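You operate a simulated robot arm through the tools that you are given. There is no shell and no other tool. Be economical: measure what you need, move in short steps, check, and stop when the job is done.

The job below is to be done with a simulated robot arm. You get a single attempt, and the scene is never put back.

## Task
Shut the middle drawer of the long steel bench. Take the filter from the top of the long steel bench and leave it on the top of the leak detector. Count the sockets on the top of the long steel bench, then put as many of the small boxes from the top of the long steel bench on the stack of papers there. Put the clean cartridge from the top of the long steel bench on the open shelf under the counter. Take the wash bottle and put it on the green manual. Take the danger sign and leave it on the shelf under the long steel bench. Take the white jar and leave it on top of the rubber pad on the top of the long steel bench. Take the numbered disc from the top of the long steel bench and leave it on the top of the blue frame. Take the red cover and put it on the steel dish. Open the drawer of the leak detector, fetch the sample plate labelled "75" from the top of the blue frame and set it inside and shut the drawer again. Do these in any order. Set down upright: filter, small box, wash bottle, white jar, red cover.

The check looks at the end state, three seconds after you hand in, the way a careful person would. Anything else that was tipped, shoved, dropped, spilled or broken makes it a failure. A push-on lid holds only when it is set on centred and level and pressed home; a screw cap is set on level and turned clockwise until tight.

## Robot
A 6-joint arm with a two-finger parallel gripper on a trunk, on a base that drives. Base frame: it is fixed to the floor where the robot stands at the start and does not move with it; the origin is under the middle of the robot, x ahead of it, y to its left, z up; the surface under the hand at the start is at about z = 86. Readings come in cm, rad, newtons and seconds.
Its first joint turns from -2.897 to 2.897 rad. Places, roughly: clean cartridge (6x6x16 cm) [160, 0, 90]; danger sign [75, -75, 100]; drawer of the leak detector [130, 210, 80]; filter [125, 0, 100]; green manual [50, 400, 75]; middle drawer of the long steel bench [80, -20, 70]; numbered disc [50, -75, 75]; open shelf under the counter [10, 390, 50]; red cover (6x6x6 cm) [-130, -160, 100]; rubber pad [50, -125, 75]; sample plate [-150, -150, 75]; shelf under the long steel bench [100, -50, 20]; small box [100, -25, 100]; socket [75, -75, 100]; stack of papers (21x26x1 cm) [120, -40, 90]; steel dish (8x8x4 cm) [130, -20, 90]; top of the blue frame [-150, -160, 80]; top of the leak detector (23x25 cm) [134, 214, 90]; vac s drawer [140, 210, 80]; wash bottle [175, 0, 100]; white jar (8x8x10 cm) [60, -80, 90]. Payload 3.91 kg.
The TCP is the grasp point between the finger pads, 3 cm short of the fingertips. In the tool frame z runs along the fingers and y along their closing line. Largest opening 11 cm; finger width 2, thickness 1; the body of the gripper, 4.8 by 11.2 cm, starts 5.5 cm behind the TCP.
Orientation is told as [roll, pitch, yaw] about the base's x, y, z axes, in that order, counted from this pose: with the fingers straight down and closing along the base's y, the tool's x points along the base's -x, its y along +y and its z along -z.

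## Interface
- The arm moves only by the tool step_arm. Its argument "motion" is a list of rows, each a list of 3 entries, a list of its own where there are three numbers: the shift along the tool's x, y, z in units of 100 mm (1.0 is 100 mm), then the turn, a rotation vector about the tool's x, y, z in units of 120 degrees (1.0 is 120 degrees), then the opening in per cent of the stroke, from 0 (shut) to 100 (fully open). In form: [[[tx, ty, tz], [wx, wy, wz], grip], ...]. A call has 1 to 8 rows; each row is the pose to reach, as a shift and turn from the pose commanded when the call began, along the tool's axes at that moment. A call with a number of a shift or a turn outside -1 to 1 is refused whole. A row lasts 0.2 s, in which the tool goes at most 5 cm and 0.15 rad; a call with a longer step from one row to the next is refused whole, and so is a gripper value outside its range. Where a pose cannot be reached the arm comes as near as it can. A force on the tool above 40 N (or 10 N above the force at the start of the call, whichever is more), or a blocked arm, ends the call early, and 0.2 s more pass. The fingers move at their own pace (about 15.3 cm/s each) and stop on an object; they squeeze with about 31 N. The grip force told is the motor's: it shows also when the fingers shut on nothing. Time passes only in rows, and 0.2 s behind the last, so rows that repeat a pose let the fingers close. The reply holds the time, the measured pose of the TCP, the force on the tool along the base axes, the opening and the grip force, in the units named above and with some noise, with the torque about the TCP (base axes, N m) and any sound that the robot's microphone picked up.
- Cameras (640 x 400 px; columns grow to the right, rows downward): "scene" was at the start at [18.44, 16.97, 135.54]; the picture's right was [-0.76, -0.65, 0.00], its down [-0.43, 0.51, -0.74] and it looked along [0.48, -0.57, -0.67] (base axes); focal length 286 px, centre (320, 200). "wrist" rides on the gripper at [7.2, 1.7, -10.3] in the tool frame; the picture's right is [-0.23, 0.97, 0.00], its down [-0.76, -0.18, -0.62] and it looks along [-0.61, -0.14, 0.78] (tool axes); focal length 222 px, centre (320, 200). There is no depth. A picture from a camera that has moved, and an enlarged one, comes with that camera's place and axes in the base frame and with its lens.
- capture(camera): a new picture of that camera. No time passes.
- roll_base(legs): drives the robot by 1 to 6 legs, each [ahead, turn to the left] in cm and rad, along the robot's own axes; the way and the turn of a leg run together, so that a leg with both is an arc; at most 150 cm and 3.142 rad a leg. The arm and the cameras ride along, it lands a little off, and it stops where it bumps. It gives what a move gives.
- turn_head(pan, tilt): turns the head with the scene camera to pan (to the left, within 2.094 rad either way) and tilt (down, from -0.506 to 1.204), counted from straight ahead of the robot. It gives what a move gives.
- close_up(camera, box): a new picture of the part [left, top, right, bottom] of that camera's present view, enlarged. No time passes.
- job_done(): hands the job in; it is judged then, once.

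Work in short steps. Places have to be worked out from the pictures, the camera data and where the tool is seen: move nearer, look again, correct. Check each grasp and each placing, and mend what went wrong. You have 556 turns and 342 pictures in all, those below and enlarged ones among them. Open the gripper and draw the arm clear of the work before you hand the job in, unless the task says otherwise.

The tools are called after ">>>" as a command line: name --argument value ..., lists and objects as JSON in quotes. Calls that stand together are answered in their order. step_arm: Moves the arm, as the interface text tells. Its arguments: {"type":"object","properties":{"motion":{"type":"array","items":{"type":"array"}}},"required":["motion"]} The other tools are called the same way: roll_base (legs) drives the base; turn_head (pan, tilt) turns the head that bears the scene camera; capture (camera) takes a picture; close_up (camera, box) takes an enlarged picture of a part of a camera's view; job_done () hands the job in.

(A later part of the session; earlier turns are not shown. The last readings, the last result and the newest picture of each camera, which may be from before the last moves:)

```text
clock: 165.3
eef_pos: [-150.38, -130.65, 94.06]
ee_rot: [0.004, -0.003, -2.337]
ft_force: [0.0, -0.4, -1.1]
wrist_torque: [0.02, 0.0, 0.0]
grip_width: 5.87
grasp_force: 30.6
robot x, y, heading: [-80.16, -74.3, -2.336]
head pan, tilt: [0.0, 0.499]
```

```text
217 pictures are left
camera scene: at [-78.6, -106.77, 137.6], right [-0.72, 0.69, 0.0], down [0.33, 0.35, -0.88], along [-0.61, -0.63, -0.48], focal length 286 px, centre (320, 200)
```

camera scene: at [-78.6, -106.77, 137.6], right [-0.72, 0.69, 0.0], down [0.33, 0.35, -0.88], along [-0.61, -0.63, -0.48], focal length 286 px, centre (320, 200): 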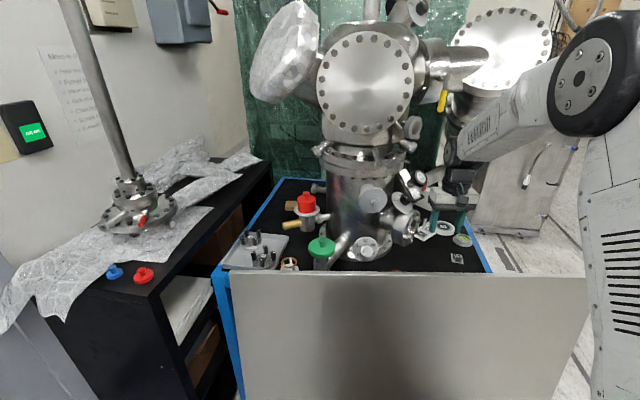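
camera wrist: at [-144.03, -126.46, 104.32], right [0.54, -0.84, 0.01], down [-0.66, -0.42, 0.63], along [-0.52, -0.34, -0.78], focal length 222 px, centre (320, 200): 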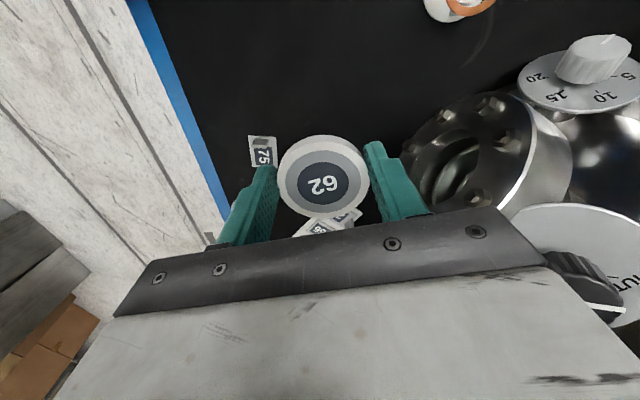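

Clearances look fine; I shift 1.5 cm away from the flange and lower.

>>> step_arm --motion '[[[0, -0.15, 0.4], [0, 0, 0], 20], [[0, -0.15, 0.8], [0, 0, 0], 20], [[0, -0.15, 1.0], [0, 0, 0], 20]]'

>>> step_arm --motion '[[[0, 0, 0.1], [0, 0, 0], 20], [[0, 0, 0.18], [0, 0, 0], 20], [[0, 0, 0.24], [0, 0, 0], 20], [[0, 0, 0.28], [0, 0, 0], 20]]'

>>> capture --camera "wrist"

```text
clock: 166.1
eef_pos: [-151.4, -129.54, 83.94]
ee_rot: [0.004, -0.002, -2.338]
ft_force: [0.8, -0.3, -1.1]
wrist_torque: [0.03, -0.02, -0.02]
grip_width: 5.86
grasp_force: 30.7
robot x, y, heading: [-80.58, -74.46, -2.34]
head pan, tilt: [0.0, 0.499]
```

```text
clock: 167.1
eef_pos: [-151.37, -129.65, 81.46]
ee_rot: [0.003, -0.007, -2.336]
ft_force: [6.4, 3.8, 22.9]
wrist_torque: [0.07, -0.09, -0.1]
grip_width: 5.88
grasp_force: 30.8
robot x, y, heading: [-79.88, -74.19, -2.338]
head pan, tilt: [0.0, 0.499]
```

```text
216 pictures are left
camera wrist: at [-145.14, -125.38, 91.75], right [0.54, -0.84, 0.01], down [-0.66, -0.42, 0.63], along [-0.52, -0.34, -0.78], focal length 222 px, centre (320, 200)
```

wrist: 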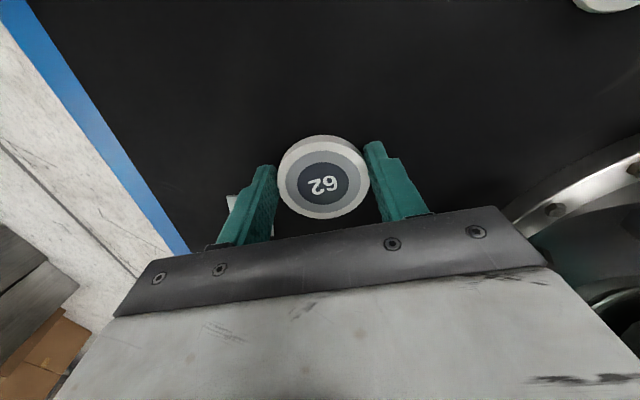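

Touchdown at z≈81.5. I open only slightly (plate 75 is near the left finger) and rise.

>>> step_arm --motion '[[[0, 0, 0], [0, 0, 0], 61], [[0, 0, 0], [0, 0, 0], 61], [[0, 0, -0.2], [0, 0, 0], 61], [[0, 0, -0.5], [0, 0, 0], 61], [[0, 0, -0.95], [0, 0, 0], 61]]'

>>> capture --camera "wrist"

```text
clock: 168.3
eef_pos: [-151.25, -129.55, 90.62]
ee_rot: [0.005, -0.001, -2.335]
ft_force: [0.0, -0.3, -0.5]
wrist_torque: [-0.01, -0.02, 0.01]
grip_width: 6.71
grasp_force: 0.1
robot x, y, heading: [-80.47, -74.29, -2.334]
head pan, tilt: [0.0, 0.499]
```

```text
215 pictures are left
camera wrist: at [-145.1, -125.36, 101.05], right [0.54, -0.84, 0.0], down [-0.66, -0.42, 0.62], along [-0.52, -0.34, -0.78], focal length 222 px, centre (320, 200)
```

wrist: 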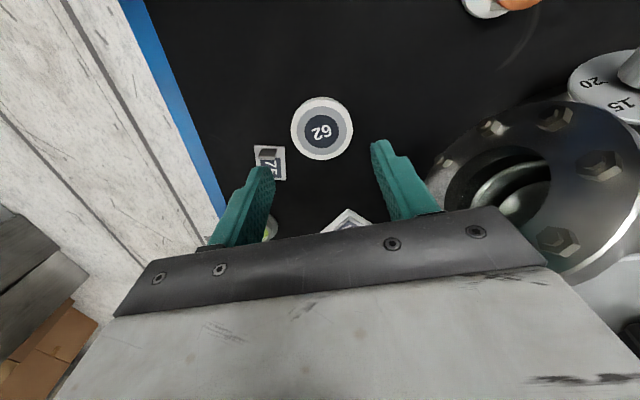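

The disc lies on the frame's top. Next the red cover, near (-127, -162.5, 96). I rise and look at the clearance around it.

>>> step_arm --motion '[[[0.2, 0.2, -0.4], [0, 0, 0], 100], [[0.4, 0.4, -0.8], [0, 0, 0], 100]]'

>>> step_arm --motion '[[[0.3, 0.3, -0.2], [0, 0, 0], 100], [[0.6, 0.6, -0.4], [0, 0, 0], 100]]'

>>> capture --camera "wrist"

>>> close_up --camera "scene" --box '[200, 0, 400, 280]'

```text
clock: 168.9
eef_pos: [-145.67, -129.21, 98.82]
ee_rot: [0.004, -0.002, -2.337]
ft_force: [0.4, -0.1, -1.3]
wrist_torque: [0.0, -0.05, -0.01]
grip_width: 11.01
grasp_force: 0.0
robot x, y, heading: [-80.31, -74.7, -2.336]
head pan, tilt: [0.0, 0.499]
```

```text
clock: 169.5
eef_pos: [-137.26, -129.25, 102.78]
ee_rot: [0.004, -0.002, -2.339]
ft_force: [-0.6, 0.9, -0.2]
wrist_torque: [0.02, -0.05, 0.02]
grip_width: 10.97
grasp_force: 0.0
robot x, y, heading: [-80.14, -74.48, -2.339]
head pan, tilt: [0.0, 0.499]
```

```text
214 pictures are left
camera wrist: at [-130.99, -125.0, 113.02], right [0.54, -0.84, 0.0], down [-0.66, -0.42, 0.62], along [-0.52, -0.34, -0.78], focal length 222 px, centre (320, 200)
```

wrist: 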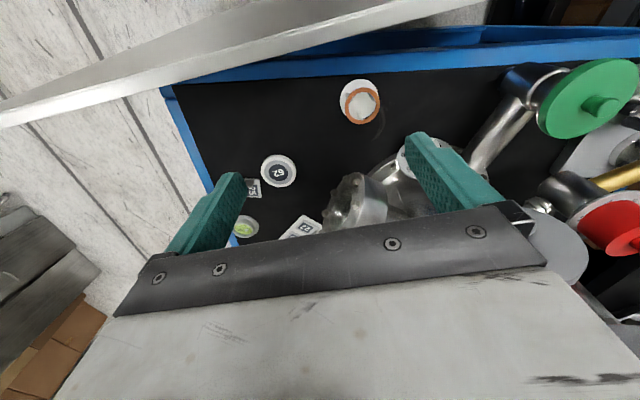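

```text
1.43 times, centred on (300, 140) of scene
camera zoom: at [-78.69, -106.82, 137.59], right [-0.72, 0.69, 0.0], down [0.33, 0.35, -0.88], along [-0.61, -0.63, -0.48], focal length 409 px, centre (349, 286)
```

zoom: 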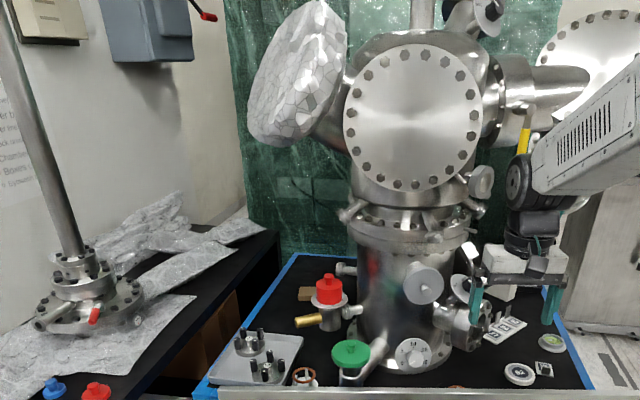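

The cover sits beside the chamber, so I'll approach tilted and from the left front. First I move left and up.

>>> step_arm --motion '[[[0.11, 0.28, -0.17], [0, 0, 0], 100], [[0.22, 0.57, -0.33], [0, 0, 0], 100], [[0.33, 0.85, -0.5], [0, 0, 0], 100]]'

>>> step_arm --motion '[[[0.11, 0.28, -0.17], [0, 0, 0], 100], [[0.22, 0.57, -0.33], [0, 0, 0], 100], [[0.33, 0.85, -0.5], [0, 0, 0], 100]]'

>>> step_arm --motion '[[[0.11, 0.28, -0.17], [0, 0, 0], 100], [[0.22, 0.57, -0.33], [0, 0, 0], 100], [[0.33, 0.85, -0.5], [0, 0, 0], 100]]'

>>> step_arm --motion '[[[0, 0, 0], [0, -0.07, 0], 100], [[0, 0, 0], [0, -0.14, 0], 100], [[0, 0, 0], [0, -0.21, 0], 100], [[0, 0, 0], [0, -0.28, 0], 100], [[0, 0, 0], [0, -0.334, 0], 100]]'

>>> capture --camera "scene"

```text
clock: 170.3
eef_pos: [-128.84, -132.72, 107.7]
ee_rot: [0.003, -0.002, -2.337]
ft_force: [-1.2, 0.0, -0.6]
wrist_torque: [0.02, -0.02, 0.0]
grip_width: 10.97
grasp_force: 0.1
robot x, y, heading: [-80.7, -74.68, -2.34]
head pan, tilt: [0.0, 0.499]
```

```text
clock: 171.1
eef_pos: [-120.4, -136.15, 112.87]
ee_rot: [0.003, -0.002, -2.335]
ft_force: [-0.6, -0.2, 0.4]
wrist_torque: [-0.03, -0.05, 0.01]
grip_width: 11.04
grasp_force: 0.1
robot x, y, heading: [-80.19, -74.36, -2.336]
head pan, tilt: [0.0, 0.499]
```

```text
clock: 171.9
eef_pos: [-111.98, -139.72, 117.88]
ee_rot: [0.002, 0.0, -2.339]
ft_force: [-1.3, 0.2, -0.4]
wrist_torque: [0.04, -0.04, 0.0]
grip_width: 11.0
grasp_force: 0.1
robot x, y, heading: [-80.64, -74.17, -2.339]
head pan, tilt: [0.0, 0.499]
```

```text
clock: 173.1
eef_pos: [-111.98, -139.7, 117.97]
ee_rot: [0.007, -0.703, -2.341]
ft_force: [0.1, 1.3, -1.4]
wrist_torque: [-0.03, 0.02, -0.02]
grip_width: 10.98
grasp_force: 0.0
robot x, y, heading: [-80.39, -74.09, -2.333]
head pan, tilt: [0.0, 0.499]
```

```text
212 pictures are left
camera scene: at [-78.63, -106.81, 137.59], right [-0.72, 0.69, 0.0], down [0.33, 0.35, -0.88], along [-0.61, -0.63, -0.48], focal length 286 px, centre (320, 200)
```

scene: 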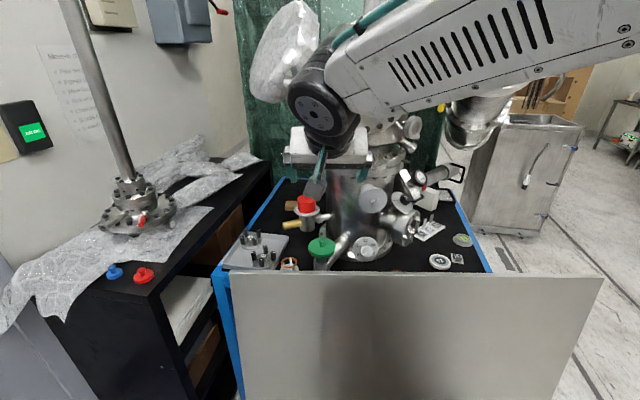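

Now the yaw of -0.5 rad.

>>> step_arm --motion '[[[0, 0, 0], [0.0385, 0, 0.0457], 100], [[0, 0, 0], [0.077, 0, 0.0915], 100], [[0, 0, 0], [0.1155, 0, 0.137], 100], [[0, 0, 0], [0.154, 0, 0.183], 100]]'

>>> capture --camera "wrist"

```text
clock: 174.1
eef_pos: [-112.22, -139.72, 117.92]
ee_rot: [0.008, -0.7, -2.845]
ft_force: [0.5, -0.3, 0.5]
wrist_torque: [-0.02, 0.01, 0.01]
grip_width: 11.01
grasp_force: 0.1
robot x, y, heading: [-80.68, -74.36, -2.334]
head pan, tilt: [0.0, 0.499]
```

```text
211 pictures are left
camera wrist: at [-99.92, -137.52, 121.09], right [0.12, -0.98, 0.15], down [-0.23, 0.12, 0.97], along [-0.97, -0.15, -0.21], focal length 222 px, centre (320, 200)
```

wrist: 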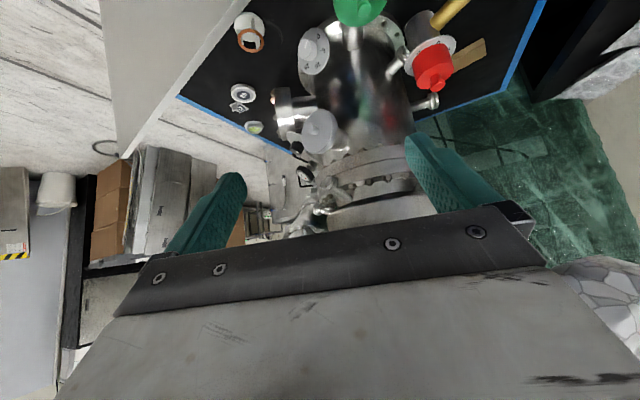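

I move left so the cover lies ahead of the gripper.

>>> step_arm --motion '[[[0, 0.44, 0], [0, 0, 0], 100], [[0, 0.885, 0], [0, 0, 0], 100]]'

>>> step_arm --motion '[[[0, 0.44, 0], [0, 0, 0], 100], [[0, 0.885, 0], [0, 0, 0], 100]]'

>>> step_arm --motion '[[[-0.05, 0, 0.4], [0, 0, 0], 80], [[-0.1, 0, 0.8], [0, 0, 0], 80]]'

>>> capture --camera "wrist"

>>> capture --camera "scene"

```text
clock: 174.7
eef_pos: [-109.38, -148.01, 117.97]
ee_rot: [0.01, -0.699, -2.844]
ft_force: [0.3, 0.5, 0.2]
wrist_torque: [-0.03, -0.06, 0.04]
grip_width: 11.0
grasp_force: 0.0
robot x, y, heading: [-80.08, -74.24, -2.334]
head pan, tilt: [0.0, 0.499]
```

```text
clock: 175.3
eef_pos: [-106.78, -156.65, 117.92]
ee_rot: [0.007, -0.7, -2.843]
ft_force: [-0.2, -0.4, 0.3]
wrist_torque: [-0.02, -0.05, 0.02]
grip_width: 11.01
grasp_force: 0.0
robot x, y, heading: [-80.41, -74.57, -2.338]
head pan, tilt: [0.0, 0.499]
```

```text
clock: 175.9
eef_pos: [-112.36, -158.54, 112.38]
ee_rot: [0.007, -0.699, -2.842]
ft_force: [-0.1, 0.3, 0.3]
wrist_torque: [0.03, -0.01, 0.03]
grip_width: 8.82
grasp_force: 0.1
robot x, y, heading: [-80.4, -74.29, -2.33]
head pan, tilt: [0.0, 0.499]
```

```text
210 pictures are left
camera wrist: at [-100.21, -156.35, 115.6], right [0.13, -0.98, 0.15], down [-0.23, 0.12, 0.97], along [-0.97, -0.16, -0.21], focal length 222 px, centre (320, 200)
```

wrist: 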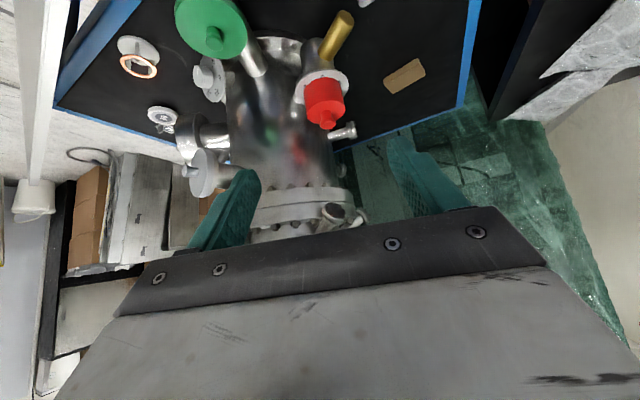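

```text
209 pictures are left
camera scene: at [-78.58, -106.77, 137.6], right [-0.72, 0.69, 0.0], down [0.33, 0.35, -0.88], along [-0.61, -0.63, -0.48], focal length 286 px, centre (320, 200)
```

scene: 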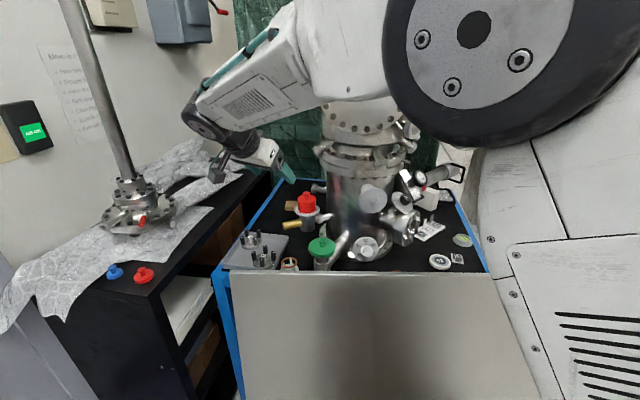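

The cover's body spans about z 95–98.8 at (-127, -163.7). I advance 10 cm along the tool axis.

>>> step_arm --motion '[[[-0.11, 0.03, 0.33], [0, 0, 0], 80], [[-0.219, 0.062, 0.66], [0, 0, 0], 80], [[-0.219, 0.062, 1.0], [0, 0, 0], 80]]'

>>> capture --camera "wrist"

>>> close_up --camera "scene" --box '[230, 130, 390, 230]'

```text
clock: 176.7
eef_pos: [-119.97, -161.48, 106.37]
ee_rot: [0.008, -0.7, -2.841]
ft_force: [0.7, 0.1, 0.0]
wrist_torque: [0.01, 0.01, 0.03]
grip_width: 8.78
grasp_force: 0.1
robot x, y, heading: [-80.92, -74.5, -2.336]
head pan, tilt: [0.0, 0.499]
```

```text
208 pictures are left
camera wrist: at [-107.77, -159.34, 109.51], right [0.13, -0.98, 0.15], down [-0.23, 0.12, 0.97], along [-0.97, -0.16, -0.21], focal length 222 px, centre (320, 200)
```

wrist: 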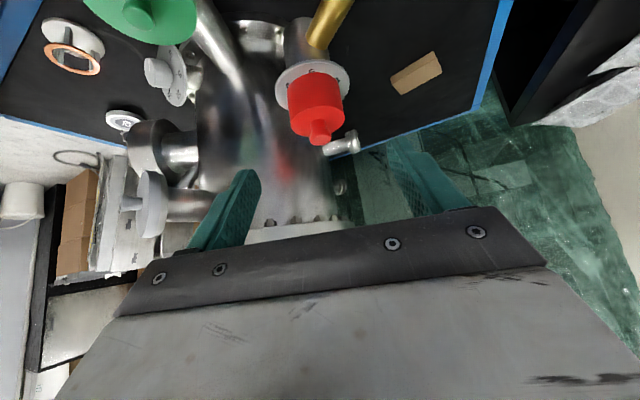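

```text
4.00 times, centred on (310, 180) of scene
camera zoom: at [-78.59, -106.77, 137.6], right [-0.72, 0.69, 0.0], down [0.33, 0.35, -0.88], along [-0.61, -0.63, -0.48], focal length 1145 px, centre (360, 280)
```

zoom: 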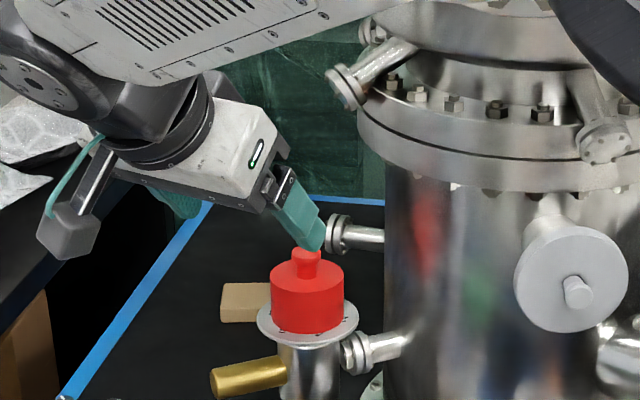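

Triangulated again: cover body centre at about (-128.4, -163.9, 94.7). I advance in two steps and close.

>>> step_arm --motion '[[[0.02, -0.01, 0.35], [0, 0, 0], 80], [[0.03, -0.02, 0.7], [0, 0, 0], 80]]'

>>> capture --camera "wrist"

>>> close_up --camera "scene" --box '[270, 160, 350, 210]'

```text
clock: 177.3
eef_pos: [-124.05, -162.51, 100.7]
ee_rot: [0.007, -0.701, -2.842]
ft_force: [0.8, 1.1, 0.7]
wrist_torque: [-0.01, 0.01, -0.01]
grip_width: 8.79
grasp_force: 0.1
robot x, y, heading: [-80.36, -74.67, -2.332]
head pan, tilt: [0.0, 0.499]
```

```text
206 pictures are left
camera wrist: at [-111.93, -160.43, 103.94], right [0.13, -0.98, 0.15], down [-0.23, 0.12, 0.97], along [-0.97, -0.16, -0.21], focal length 222 px, centre (320, 200)
```

wrist: 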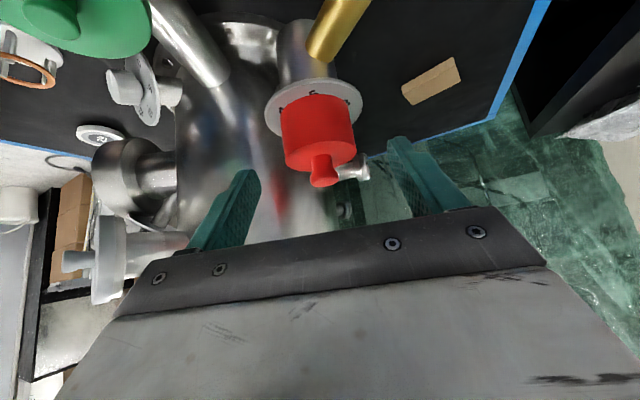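

```text
8.00 times, centred on (310, 185) of scene
camera zoom: at [-78.59, -106.78, 137.6], right [-0.72, 0.69, 0.0], down [0.33, 0.35, -0.88], along [-0.61, -0.63, -0.48], focal length 2290 px, centre (400, 320)
```

zoom: 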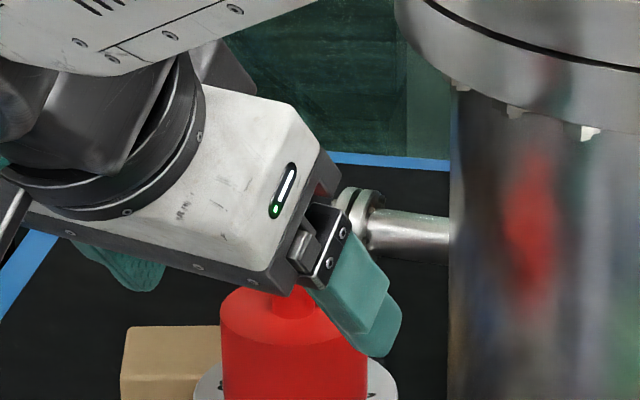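

Aligned. Final advance and close.

>>> step_arm --motion '[[[0.01, 0, 0.2], [0, 0, 0], 80], [[0.02, 0, 0.4], [0, 0, 0], 80], [[0.024, 0, 0.57], [0, 0, 0], 80]]'

>>> step_arm --motion '[[[0, 0, 0], [0, 0, 0], 20], [[0, 0, 0], [0, 0, 0], 20], [[0, 0, 0], [0, 0, 0], 20]]'

>>> capture --camera "wrist"

>>> close_up --camera "scene" --box '[270, 160, 350, 210]'

```text
clock: 178.1
eef_pos: [-127.52, -163.69, 96.3]
ee_rot: [0.006, -0.701, -2.842]
ft_force: [0.6, -0.4, 0.4]
wrist_torque: [-0.01, -0.02, 0.0]
grip_width: 8.79
grasp_force: 0.0
robot x, y, heading: [-80.28, -74.62, -2.334]
head pan, tilt: [0.0, 0.499]
```

```text
clock: 178.9
eef_pos: [-127.53, -163.59, 96.17]
ee_rot: [0.004, -0.701, -2.843]
ft_force: [-1.6, 4.4, 1.1]
wrist_torque: [0.29, 0.2, -0.38]
grip_width: 7.59
grasp_force: 44.9
robot x, y, heading: [-80.28, -74.33, -2.336]
head pan, tilt: [0.0, 0.499]
```

```text
204 pictures are left
camera wrist: at [-115.32, -161.44, 99.35], right [0.12, -0.98, 0.15], down [-0.23, 0.12, 0.97], along [-0.97, -0.15, -0.21], focal length 222 px, centre (320, 200)
```

wrist: 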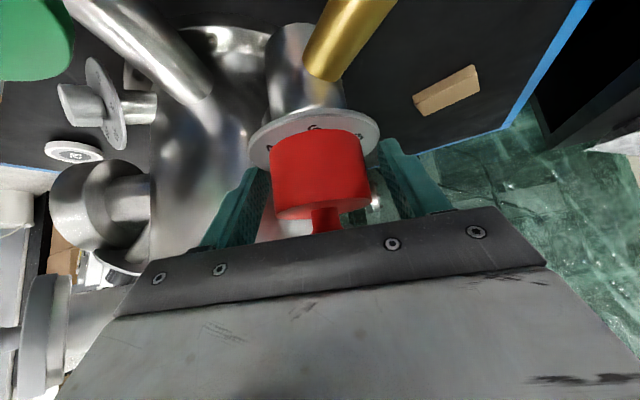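

```text
8.00 times, centred on (310, 185) of scene
camera zoom: at [-78.63, -106.78, 137.6], right [-0.72, 0.69, 0.0], down [0.33, 0.35, -0.88], along [-0.61, -0.63, -0.48], focal length 2290 px, centre (400, 320)
```

zoom: 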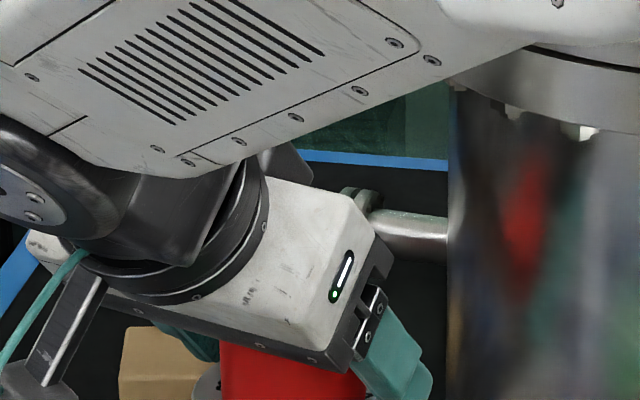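

The fingers met the rim of the flange plate (7.6 cm). I open, rise 1.3 cm, and close again.

>>> step_arm --motion '[[[0, 0, 0], [0, 0, 0], 85], [[0, 0, 0], [0, 0, 0], 85], [[-0.04, 0, -0.05], [0, 0, 0], 85], [[-0.084, 0, -0.1], [0, 0, 0], 85]]'

>>> step_arm --motion '[[[0, 0, 0], [0, 0, 0], 20], [[0, 0, 0], [0, 0, 0], 20], [[0, 0, 0], [0, 0, 0], 20]]'

>>> capture --camera "wrist"

```text
clock: 179.9
eef_pos: [-127.46, -163.69, 97.45]
ee_rot: [0.007, -0.7, -2.841]
ft_force: [-0.1, -0.2, -0.2]
wrist_torque: [-0.04, -0.01, -0.02]
grip_width: 9.35
grasp_force: 0.0
robot x, y, heading: [-80.46, -74.6, -2.336]
head pan, tilt: [0.0, 0.499]
```

```text
clock: 180.7
eef_pos: [-127.41, -163.67, 97.54]
ee_rot: [0.007, -0.701, -2.84]
ft_force: [0.3, 0.0, -0.3]
wrist_torque: [-0.03, 0.0, 0.01]
grip_width: 5.37
grasp_force: 31.2
robot x, y, heading: [-80.12, -74.61, -2.334]
head pan, tilt: [0.0, 0.499]
```

```text
202 pictures are left
camera wrist: at [-115.26, -161.45, 100.68], right [0.13, -0.98, 0.15], down [-0.23, 0.12, 0.97], along [-0.97, -0.16, -0.21], focal length 222 px, centre (320, 200)
```

wrist: 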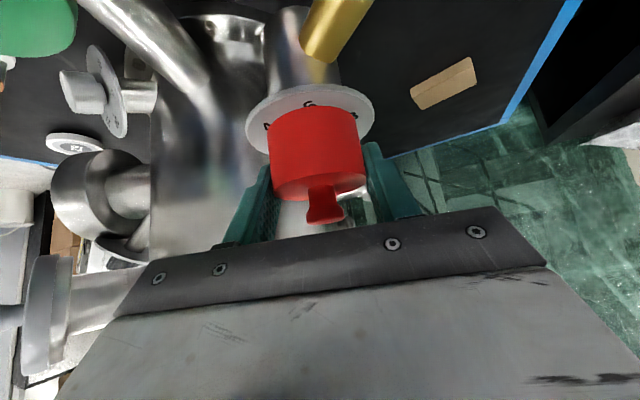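

Gripped (5.4 cm). I lift straight up and check.

>>> step_arm --motion '[[[-0.06, 0, -0.076], [0, 0, 0], 20], [[-0.2, 0, -0.23], [0, 0, 0], 20], [[-0.45, 0, -0.53], [0, 0, 0], 20]]'

>>> capture --camera "wrist"

>>> close_up --camera "scene" --box '[230, 120, 390, 220]'

```text
clock: 181.5
eef_pos: [-127.44, -163.68, 104.36]
ee_rot: [0.004, -0.7, -2.841]
ft_force: [0.1, -0.1, -0.9]
wrist_torque: [0.02, 0.03, -0.02]
grip_width: 5.34
grasp_force: 31.1
robot x, y, heading: [-80.44, -74.52, -2.335]
head pan, tilt: [0.0, 0.499]
```

```text
201 pictures are left
camera wrist: at [-115.35, -161.5, 107.61], right [0.13, -0.98, 0.15], down [-0.23, 0.12, 0.97], along [-0.97, -0.16, -0.21], focal length 222 px, centre (320, 200)
```

wrist: 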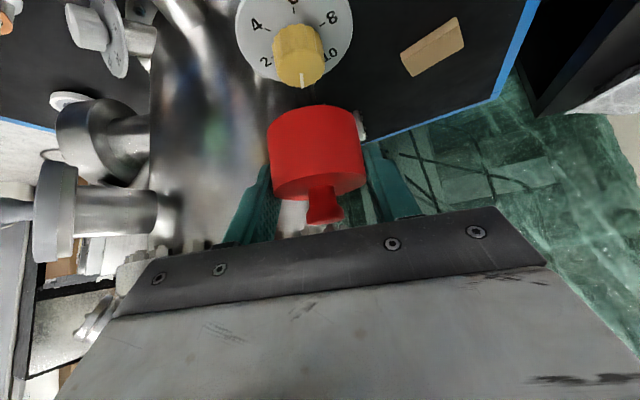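

```text
4.00 times, centred on (310, 170) of scene
camera zoom: at [-78.63, -106.83, 137.59], right [-0.72, 0.69, 0.0], down [0.33, 0.35, -0.88], along [-0.61, -0.63, -0.48], focal length 1145 px, centre (360, 320)
```

zoom: 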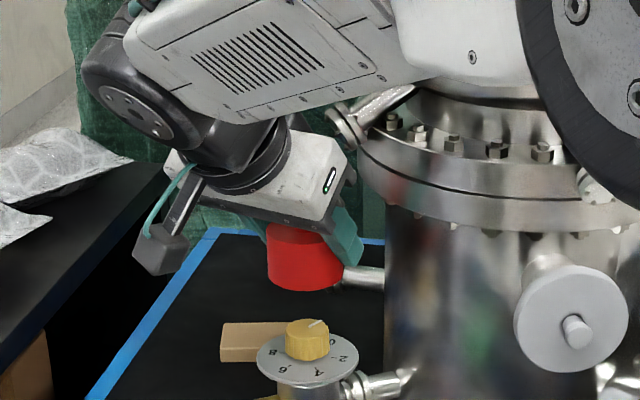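

The cover is off, upright in the grip. I retreat along the tool axis and away from the chamber.

>>> step_arm --motion '[[[0, 0, -0.5], [0, 0, 0], 20], [[0, 0, -1], [0, 0, 0], 20]]'

>>> step_arm --motion '[[[0.2, 0, -0.4], [0, 0, 0], 20], [[0.4, 0, -0.8], [0, 0, 0], 20]]'

>>> step_arm --motion '[[[0, -0.4, 0], [-0.0385, 0, -0.0457], 20], [[0, -0.8, 0], [-0.077, 0, -0.0915], 20], [[0, -0.9, 0], [-0.1155, 0, -0.137], 20], [[0, -0.9, 0], [-0.154, 0, -0.183], 20]]'

>>> roll_base --legs '[[-30, 0]]'

>>> capture --camera "scene"

```text
clock: 182.1
eef_pos: [-121.5, -161.56, 111.9]
ee_rot: [0.005, -0.7, -2.84]
ft_force: [-0.6, -0.1, -0.6]
wrist_torque: [0.0, 0.02, 0.0]
grip_width: 5.34
grasp_force: 30.9
robot x, y, heading: [-80.01, -74.52, -2.336]
head pan, tilt: [0.0, 0.499]
```

```text
clock: 182.7
eef_pos: [-113.46, -159.2, 115.57]
ee_rot: [0.006, -0.7, -2.843]
ft_force: [-0.4, -1.0, -0.1]
wrist_torque: [-0.01, 0.0, -0.02]
grip_width: 5.35
grasp_force: 31.2
robot x, y, heading: [-80.78, -74.17, -2.335]
head pan, tilt: [0.0, 0.499]
```

```text
clock: 183.7
eef_pos: [-116.07, -150.49, 115.53]
ee_rot: [0.005, -0.703, -2.34]
ft_force: [-0.5, 0.6, -0.3]
wrist_torque: [0.0, 0.03, -0.02]
grip_width: 5.33
grasp_force: 31.3
robot x, y, heading: [-80.65, -74.91, -2.331]
head pan, tilt: [0.0, 0.499]
```

```text
clock: 185.7
eef_pos: [-95.55, -128.89, 115.5]
ee_rot: [0.004, -0.702, -2.341]
ft_force: [0.4, 0.9, 0.1]
wrist_torque: [-0.02, 0.01, -0.01]
grip_width: 5.36
grasp_force: 31.1
robot x, y, heading: [-59.84, -53.01, -2.334]
head pan, tilt: [0.0, 0.499]
```

```text
199 pictures are left
camera scene: at [-57.92, -85.18, 137.6], right [-0.72, 0.69, 0.0], down [0.33, 0.35, -0.88], along [-0.61, -0.63, -0.48], focal length 286 px, centre (320, 200)
```

scene: 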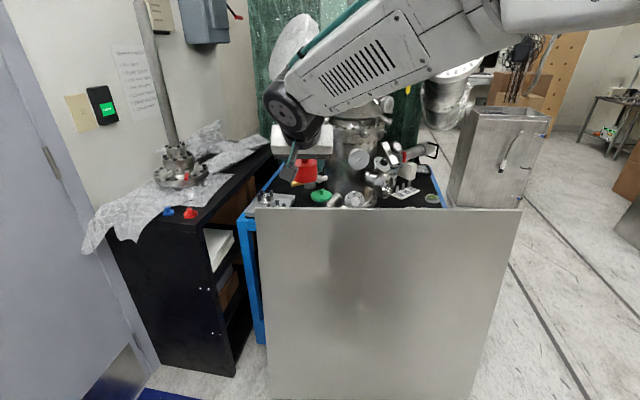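

The cover is carried clear. I turn to run parallel to the bench along the aisle (heading ≈ 0.64), staying at v≈7, then drive along it.

>>> roll_base --legs '[[0, 2.971]]'

>>> turn_head --pan 0 --tilt 0.5

>>> capture --camera "scene"

```text
clock: 193.1
eef_pos: [-11.01, 15.91, 115.47]
ee_rot: [0.006, -0.701, 0.625]
ft_force: [0.0, 1.4, 0.2]
wrist_torque: [-0.01, -0.03, 0.06]
grip_width: 5.33
grasp_force: 30.8
robot x, y, heading: [-59.64, -52.99, 0.633]
head pan, tilt: [0.0, 0.499]
```

```text
clock: 193.7
eef_pos: [-11.03, 15.72, 115.68]
ee_rot: [0.005, -0.701, 0.626]
ft_force: [0.5, -0.5, -0.1]
wrist_torque: [0.01, 0.0, 0.01]
grip_width: 5.35
grasp_force: 31.3
robot x, y, heading: [-59.59, -53.28, 0.633]
head pan, tilt: [0.0, 0.499]
```

```text
198 pictures are left
camera scene: at [-55.6, -20.94, 137.6], right [0.59, -0.81, 0.0], down [-0.39, -0.28, -0.88], along [0.71, 0.52, -0.48], focal length 286 px, centre (320, 200)
```

scene: 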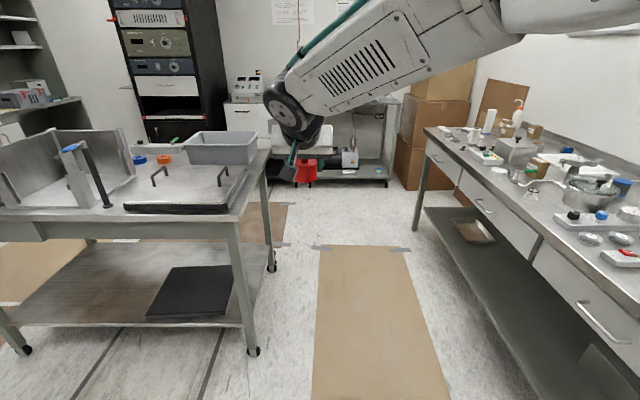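

The aisle is clear. I drive 147 cm forward.

>>> roll_base --legs '[[147, 0]]'

>>> turn_head --pan -1.0 --tilt 0.6

>>> capture --camera "scene"

```text
clock: 201.0
eef_pos: [107.29, 103.68, 115.44]
ee_rot: [0.007, -0.701, 0.633]
ft_force: [-0.1, 0.9, -0.8]
wrist_torque: [-0.02, -0.02, 0.02]
grip_width: 5.32
grasp_force: 30.7
robot x, y, heading: [59.59, 34.49, 0.633]
head pan, tilt: [0.0, 0.499]
```

```text
clock: 202.2
eef_pos: [107.39, 103.52, 115.6]
ee_rot: [0.006, -0.701, 0.633]
ft_force: [-0.4, -0.4, -0.9]
wrist_torque: [-0.01, 0.01, -0.03]
grip_width: 5.35
grasp_force: 30.9
robot x, y, heading: [59.07, 34.32, 0.633]
head pan, tilt: [-1.0, 0.6]
```

```text
197 pictures are left
camera scene: at [63.99, 57.98, 136.69], right [-0.35, -0.94, 0.0], down [-0.53, 0.2, -0.83], along [0.77, -0.29, -0.56], focal length 286 px, centre (320, 200)
```

scene: 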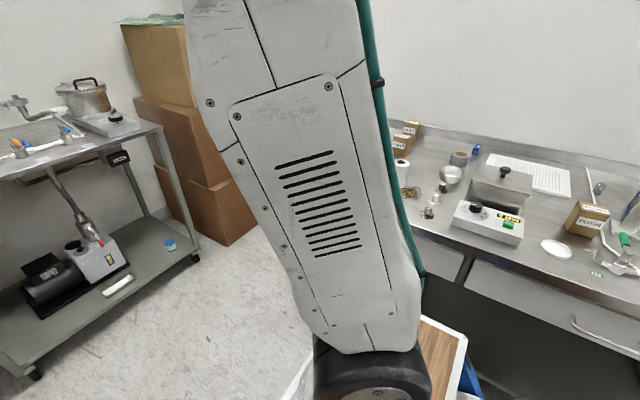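

The robot stands at u≈68, v≈7. I swing the arm around to the bench side in an arc at z = 115 (first half).

>>> step_arm --motion '[[[-0.164, -0.438, 0.138], [0.0172, 0, 0.0204], 20], [[-0.328, -0.876, 0.276], [0.0344, 0, 0.0409], 20]]'

>>> step_arm --motion '[[[-0.152, -0.445, 0.128], [0.0172, 0, 0.0204], 20], [[-0.304, -0.891, 0.256], [0.0344, 0, 0.0409], 20]]'

>>> step_arm --motion '[[[-0.14, -0.452, 0.118], [0.0172, 0, 0.0204], 20], [[-0.279, -0.905, 0.235], [0.0344, 0, 0.0409], 20]]'

>>> step_arm --motion '[[[-0.127, -0.459, 0.107], [0.0172, 0, 0.0204], 20], [[-0.255, -0.918, 0.214], [0.0344, 0, 0.0409], 20]]'

>>> step_arm --motion '[[[-0.114, -0.465, 0.096], [0.0172, 0, 0.0204], 20], [[-0.229, -0.929, 0.193], [0.0344, 0, 0.0409], 20]]'

>>> step_arm --motion '[[[-0.102, -0.47, 0.086], [0.0172, 0, 0.0204], 20], [[-0.203, -0.939, 0.171], [0.0344, 0, 0.0409], 20]]'

>>> step_arm --motion '[[[-0.089, -0.474, 0.075], [0.0172, 0, 0.0204], 20], [[-0.177, -0.948, 0.149], [0.0344, 0, 0.0409], 20]]'

>>> capture --camera "scene"

```text
clock: 202.8
eef_pos: [115.97, 99.13, 115.55]
ee_rot: [0.004, -0.701, 0.521]
ft_force: [-1.0, 0.4, -0.5]
wrist_torque: [-0.01, -0.03, -0.02]
grip_width: 5.32
grasp_force: 30.3
robot x, y, heading: [59.3, 34.95, 0.637]
head pan, tilt: [-1.0, 0.6]
```

```text
clock: 203.4
eef_pos: [123.87, 93.31, 115.53]
ee_rot: [0.007, -0.702, 0.406]
ft_force: [0.0, 0.2, -0.9]
wrist_torque: [0.0, 0.0, -0.02]
grip_width: 5.32
grasp_force: 30.6
robot x, y, heading: [59.11, 34.28, 0.637]
head pan, tilt: [-1.0, 0.6]
```

```text
clock: 204.0
eef_pos: [130.84, 86.56, 115.46]
ee_rot: [0.008, -0.7, 0.295]
ft_force: [0.1, 0.2, 0.1]
wrist_torque: [0.0, 0.0, -0.02]
grip_width: 5.34
grasp_force: 31.0
robot x, y, heading: [59.28, 34.65, 0.636]
head pan, tilt: [-1.0, 0.6]
```

```text
clock: 204.6
eef_pos: [136.66, 78.74, 115.4]
ee_rot: [0.004, -0.7, 0.184]
ft_force: [-0.1, 1.1, -0.6]
wrist_torque: [-0.05, 0.0, -0.05]
grip_width: 5.34
grasp_force: 31.5
robot x, y, heading: [59.45, 34.48, 0.635]
head pan, tilt: [-1.0, 0.6]
```

```text
clock: 205.2
eef_pos: [141.44, 70.09, 115.43]
ee_rot: [0.008, -0.7, 0.071]
ft_force: [-0.7, 0.7, -0.2]
wrist_torque: [-0.02, -0.01, -0.03]
grip_width: 5.32
grasp_force: 30.8
robot x, y, heading: [59.1, 34.5, 0.638]
head pan, tilt: [-1.0, 0.6]
```

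```text
clock: 205.8
eef_pos: [144.68, 60.93, 115.38]
ee_rot: [0.007, -0.697, -0.041]
ft_force: [-0.1, 0.1, -1.5]
wrist_torque: [-0.02, -0.02, -0.04]
grip_width: 5.32
grasp_force: 31.3
robot x, y, heading: [59.28, 34.61, 0.635]
head pan, tilt: [-1.0, 0.6]
```

```text
clock: 206.4
eef_pos: [146.89, 51.35, 115.14]
ee_rot: [0.004, -0.698, -0.153]
ft_force: [-0.4, 0.1, -0.6]
wrist_torque: [-0.03, 0.01, -0.02]
grip_width: 5.32
grasp_force: 31.6
robot x, y, heading: [59.39, 34.77, 0.636]
head pan, tilt: [-1.0, 0.6]
```

```text
196 pictures are left
camera scene: at [63.98, 57.99, 136.69], right [-0.35, -0.94, 0.0], down [-0.53, 0.2, -0.83], along [0.77, -0.29, -0.56], focal length 286 px, centre (320, 200)
```

scene: 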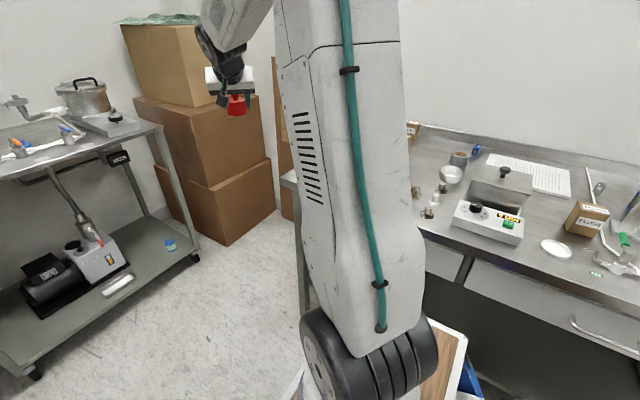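

The arc is clear; second half.

>>> step_arm --motion '[[[-0.076, -0.478, 0.064], [0.0172, 0, 0.0204], 20], [[-0.151, -0.956, 0.128], [0.0344, 0, 0.0409], 20]]'

>>> step_arm --motion '[[[-0.062, -0.481, 0.053], [0.0172, 0, 0.0204], 20], [[-0.125, -0.962, 0.105], [0.0344, 0, 0.0409], 20]]'

>>> step_arm --motion '[[[-0.049, -0.484, 0.041], [0.0172, 0, 0.0204], 20], [[-0.098, -0.968, 0.082], [0.0344, 0, 0.0409], 20]]'

>>> step_arm --motion '[[[-0.036, -0.486, 0.03], [0.0172, 0, 0.0204], 20], [[-0.071, -0.972, 0.06], [0.0344, 0, 0.0409], 20]]'

>>> step_arm --motion '[[[-0.022, -0.487, 0.019], [0.0172, 0, 0.0204], 20], [[-0.044, -0.974, 0.037], [0.0344, 0, 0.0409], 20]]'

>>> capture --camera "wrist"

>>> capture --camera "scene"

```text
clock: 207.0
eef_pos: [147.42, 41.58, 115.16]
ee_rot: [0.008, -0.699, -0.265]
ft_force: [-0.6, 0.6, -1.1]
wrist_torque: [0.0, -0.01, -0.04]
grip_width: 5.31
grasp_force: 31.1
robot x, y, heading: [59.31, 34.95, 0.638]
head pan, tilt: [-1.0, 0.6]
```

```text
clock: 207.6
eef_pos: [146.29, 32.0, 115.16]
ee_rot: [0.005, -0.694, -0.375]
ft_force: [0.1, -0.1, -0.9]
wrist_torque: [0.01, -0.01, -0.04]
grip_width: 5.33
grasp_force: 30.8
robot x, y, heading: [59.18, 34.86, 0.636]
head pan, tilt: [-1.0, 0.6]
```

```text
clock: 208.2
eef_pos: [144.02, 22.57, 115.12]
ee_rot: [0.006, -0.696, -0.488]
ft_force: [-0.5, 0.6, 0.5]
wrist_torque: [-0.01, 0.02, -0.06]
grip_width: 5.35
grasp_force: 31.0
robot x, y, heading: [59.18, 34.7, 0.64]
head pan, tilt: [-1.0, 0.6]
```

```text
clock: 208.8
eef_pos: [140.34, 13.33, 115.28]
ee_rot: [0.004, -0.696, -0.6]
ft_force: [0.1, 0.7, 0.1]
wrist_torque: [0.01, 0.01, -0.01]
grip_width: 5.33
grasp_force: 30.9
robot x, y, heading: [59.48, 34.97, 0.634]
head pan, tilt: [-1.0, 0.6]
```

```text
clock: 209.4
eef_pos: [135.33, 4.92, 115.07]
ee_rot: [0.004, -0.697, -0.712]
ft_force: [0.0, -0.4, 0.1]
wrist_torque: [0.02, -0.02, 0.0]
grip_width: 5.31
grasp_force: 31.1
robot x, y, heading: [59.24, 34.87, 0.632]
head pan, tilt: [-1.0, 0.6]
```

```text
195 pictures are left
camera wrist: at [127.2, 14.35, 118.28], right [0.77, 0.62, 0.15], down [0.02, -0.26, 0.97], along [0.64, -0.74, -0.21], focal length 222 px, centre (320, 200)
```

wrist: 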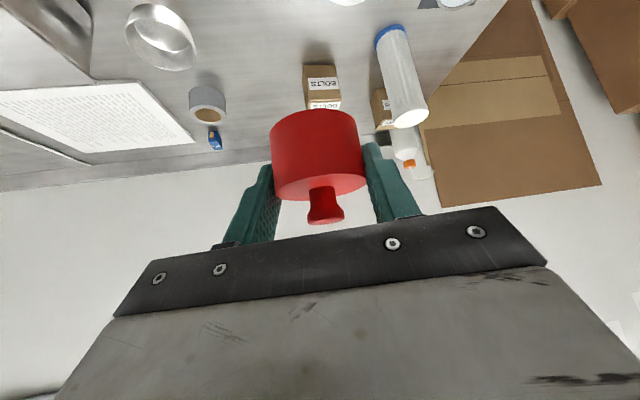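

```text
194 pictures are left
camera scene: at [64.01, 57.99, 136.69], right [-0.35, -0.94, 0.0], down [-0.53, 0.2, -0.82], along [0.77, -0.29, -0.57], focal length 286 px, centre (320, 200)
```

scene: 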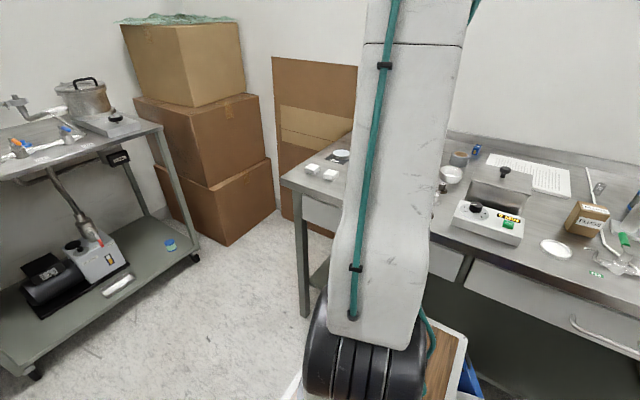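

I'll set the cover on a free patch of bench first, then regrip it by its knob so it can be lowered into the dish. I move toward the open patch near (141, -4.5) and look.

>>> step_arm --motion '[[[-0.24, -0.11, 0.2], [0, 0, 0], 20], [[-0.49, -0.22, 0.4], [0, 0, 0], 20], [[-0.73, -0.34, 0.61], [0, 0, 0], 20]]'

>>> turn_head --pan -0.75 --tilt 0.6

>>> capture --camera "scene"

>>> capture --camera "wrist"

```text
clock: 210.2
eef_pos: [140.32, -3.85, 115.23]
ee_rot: [0.005, -0.696, -0.714]
ft_force: [-0.2, -0.5, 0.4]
wrist_torque: [0.01, 0.01, -0.04]
grip_width: 5.33
grasp_force: 31.2
robot x, y, heading: [59.55, 34.38, 0.64]
head pan, tilt: [-1.0, 0.6]
```

```text
clock: 211.0
eef_pos: [140.3, -3.77, 115.11]
ee_rot: [0.006, -0.694, -0.712]
ft_force: [-0.7, 0.0, -0.7]
wrist_torque: [-0.01, -0.02, 0.02]
grip_width: 5.31
grasp_force: 31.3
robot x, y, heading: [59.26, 34.71, 0.635]
head pan, tilt: [-0.75, 0.6]
```

```text
193 pictures are left
camera scene: at [64.53, 60.08, 136.69], right [-0.11, -0.99, 0.0], down [-0.56, 0.06, -0.82], along [0.82, -0.09, -0.57], focal length 286 px, centre (320, 200)
```

scene: 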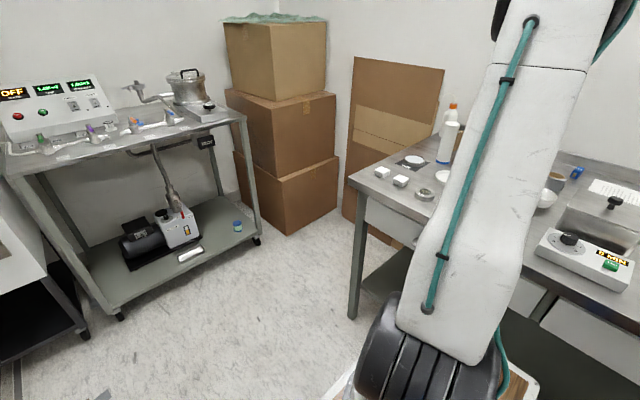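

```text
192 pictures are left
camera wrist: at [132.2, 5.55, 118.33], right [0.77, 0.63, 0.15], down [0.02, -0.26, 0.97], along [0.64, -0.74, -0.21], focal length 222 px, centre (320, 200)
```

wrist: 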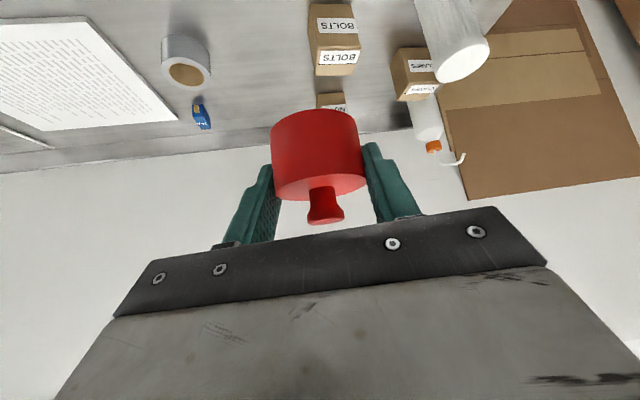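

I lower straight down in steps.

>>> step_arm --motion '[[[0.26, 0, 0.31], [0, 0, 0], 20], [[0.51, 0, 0.61], [0, 0, 0], 20]]'

>>> step_arm --motion '[[[0.26, 0, 0.31], [0, 0, 0], 20], [[0.51, 0, 0.61], [0, 0, 0], 20]]'

>>> capture --camera "wrist"

```text
clock: 211.6
eef_pos: [140.33, -3.69, 107.06]
ee_rot: [0.004, -0.697, -0.713]
ft_force: [-0.6, -0.9, 0.6]
wrist_torque: [-0.01, 0.01, 0.05]
grip_width: 5.33
grasp_force: 30.8
robot x, y, heading: [59.51, 34.44, 0.638]
head pan, tilt: [-0.75, 0.6]
```

```text
clock: 212.2
eef_pos: [140.34, -3.6, 99.06]
ee_rot: [0.005, -0.696, -0.712]
ft_force: [-1.0, 0.3, 0.2]
wrist_torque: [0.02, 0.04, 0.01]
grip_width: 5.33
grasp_force: 31.3
robot x, y, heading: [59.03, 34.6, 0.637]
head pan, tilt: [-0.75, 0.6]
```

```text
191 pictures are left
camera wrist: at [132.25, 5.61, 102.39], right [0.77, 0.63, 0.15], down [0.02, -0.26, 0.97], along [0.64, -0.74, -0.21], focal length 222 px, centre (320, 200)
```

wrist: 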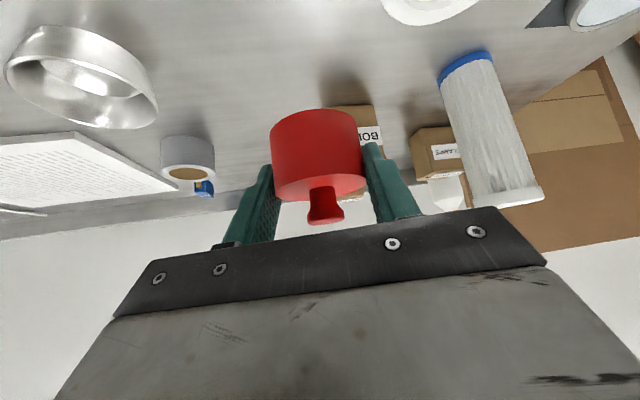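

Clear beneath. I lower the rest, slowly.

>>> step_arm --motion '[[[0.22, 0, 0.27], [0, 0, 0], 20], [[0.44, 0, 0.53], [0, 0, 0], 20]]'

>>> step_arm --motion '[[[0.05, 0, 0.06], [0, 0, 0], 20], [[0.1, 0, 0.115], [0, 0, 0], 20], [[0.13, 0, 0.155], [0, 0, 0], 20], [[0.16, 0, 0.19], [0, 0, 0], 20]]'

>>> capture --camera "wrist"

```text
clock: 212.8
eef_pos: [140.47, -3.71, 92.75]
ee_rot: [0.004, -0.703, -0.712]
ft_force: [-5.9, 4.9, 33.2]
wrist_torque: [2.95, 2.85, 0.14]
grip_width: 5.33
grasp_force: 31.0
robot x, y, heading: [59.3, 34.95, 0.639]
head pan, tilt: [-0.75, 0.6]
```

```text
clock: 213.1
eef_pos: [140.63, -3.87, 92.66]
ee_rot: [0.006, -0.707, -0.714]
ft_force: [-1.0, 0.6, 16.9]
wrist_torque: [1.55, 1.51, 0.02]
grip_width: 5.32
grasp_force: 31.0
robot x, y, heading: [59.06, 34.34, 0.635]
head pan, tilt: [-0.75, 0.6]
stopped in row 1: the force on the tool passed its limit at 52 N (the readings are from after the stop); the commanded pose is now the measured one
```

```text
190 pictures are left
camera wrist: at [132.49, 5.52, 95.88], right [0.77, 0.63, 0.15], down [0.01, -0.25, 0.97], along [0.64, -0.74, -0.2], focal length 222 px, centre (320, 200)
```

wrist: 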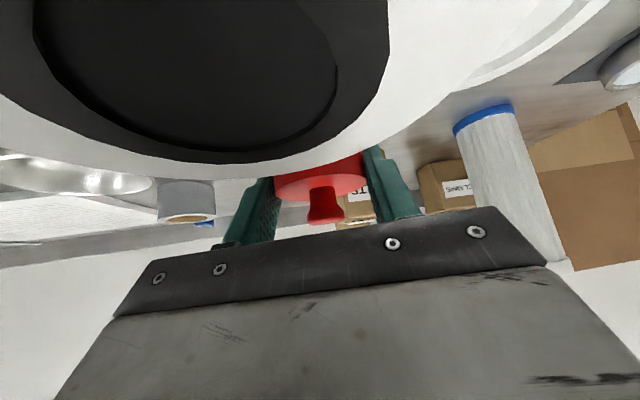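

The gripper's underside has touched the filter can's top. I rise at once and inspect.

>>> step_arm --motion '[[[-0.13, 0, -0.155], [0, 0, 0], 20], [[-0.32, 0, -0.38], [0, 0, 0], 20], [[-0.5, 0, -0.6], [0, 0, 0], 20]]'

>>> capture --camera "wrist"

>>> turn_head --pan -0.9 --tilt 0.6

>>> capture --camera "scene"

```text
clock: 213.9
eef_pos: [140.58, -3.79, 100.25]
ee_rot: [0.006, -0.704, -0.712]
ft_force: [0.5, 0.5, 0.2]
wrist_torque: [0.0, 0.02, 0.0]
grip_width: 5.32
grasp_force: 31.3
robot x, y, heading: [59.58, 34.85, 0.638]
head pan, tilt: [-0.75, 0.6]
```

```text
189 pictures are left
camera wrist: at [132.38, 5.56, 103.42], right [0.77, 0.63, 0.15], down [0.02, -0.25, 0.97], along [0.64, -0.74, -0.2], focal length 222 px, centre (320, 200)
```

wrist: 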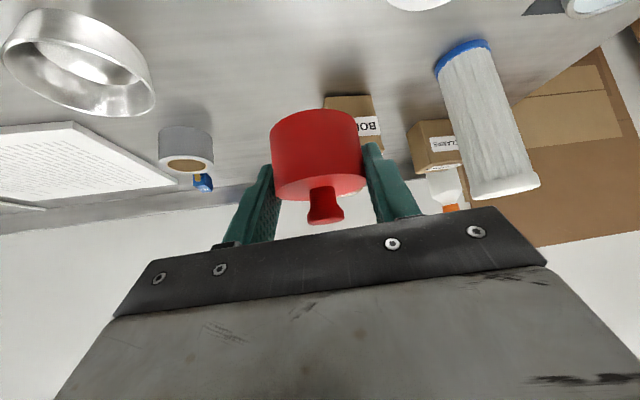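

```text
clock: 214.6
eef_pos: [140.62, -3.79, 100.21]
ee_rot: [0.006, -0.704, -0.714]
ft_force: [-0.2, 0.3, -0.4]
wrist_torque: [0.01, 0.02, -0.01]
grip_width: 5.31
grasp_force: 31.1
robot x, y, heading: [59.47, 34.8, 0.634]
head pan, tilt: [-0.901, 0.6]
```

```text
188 pictures are left
camera scene: at [64.27, 58.79, 136.69], right [-0.26, -0.97, 0.0], down [-0.55, 0.15, -0.82], along [0.8, -0.21, -0.57], focal length 286 px, centre (320, 200)
```

scene: 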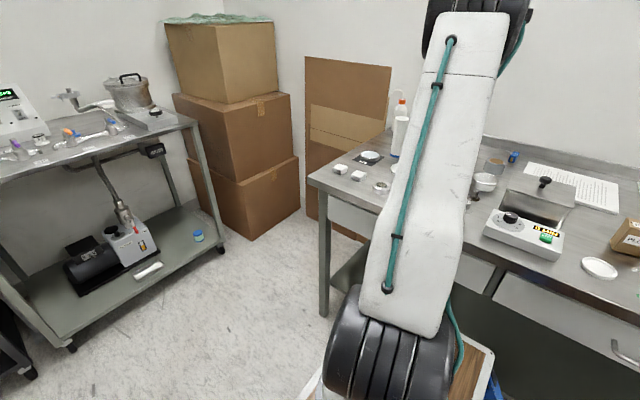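

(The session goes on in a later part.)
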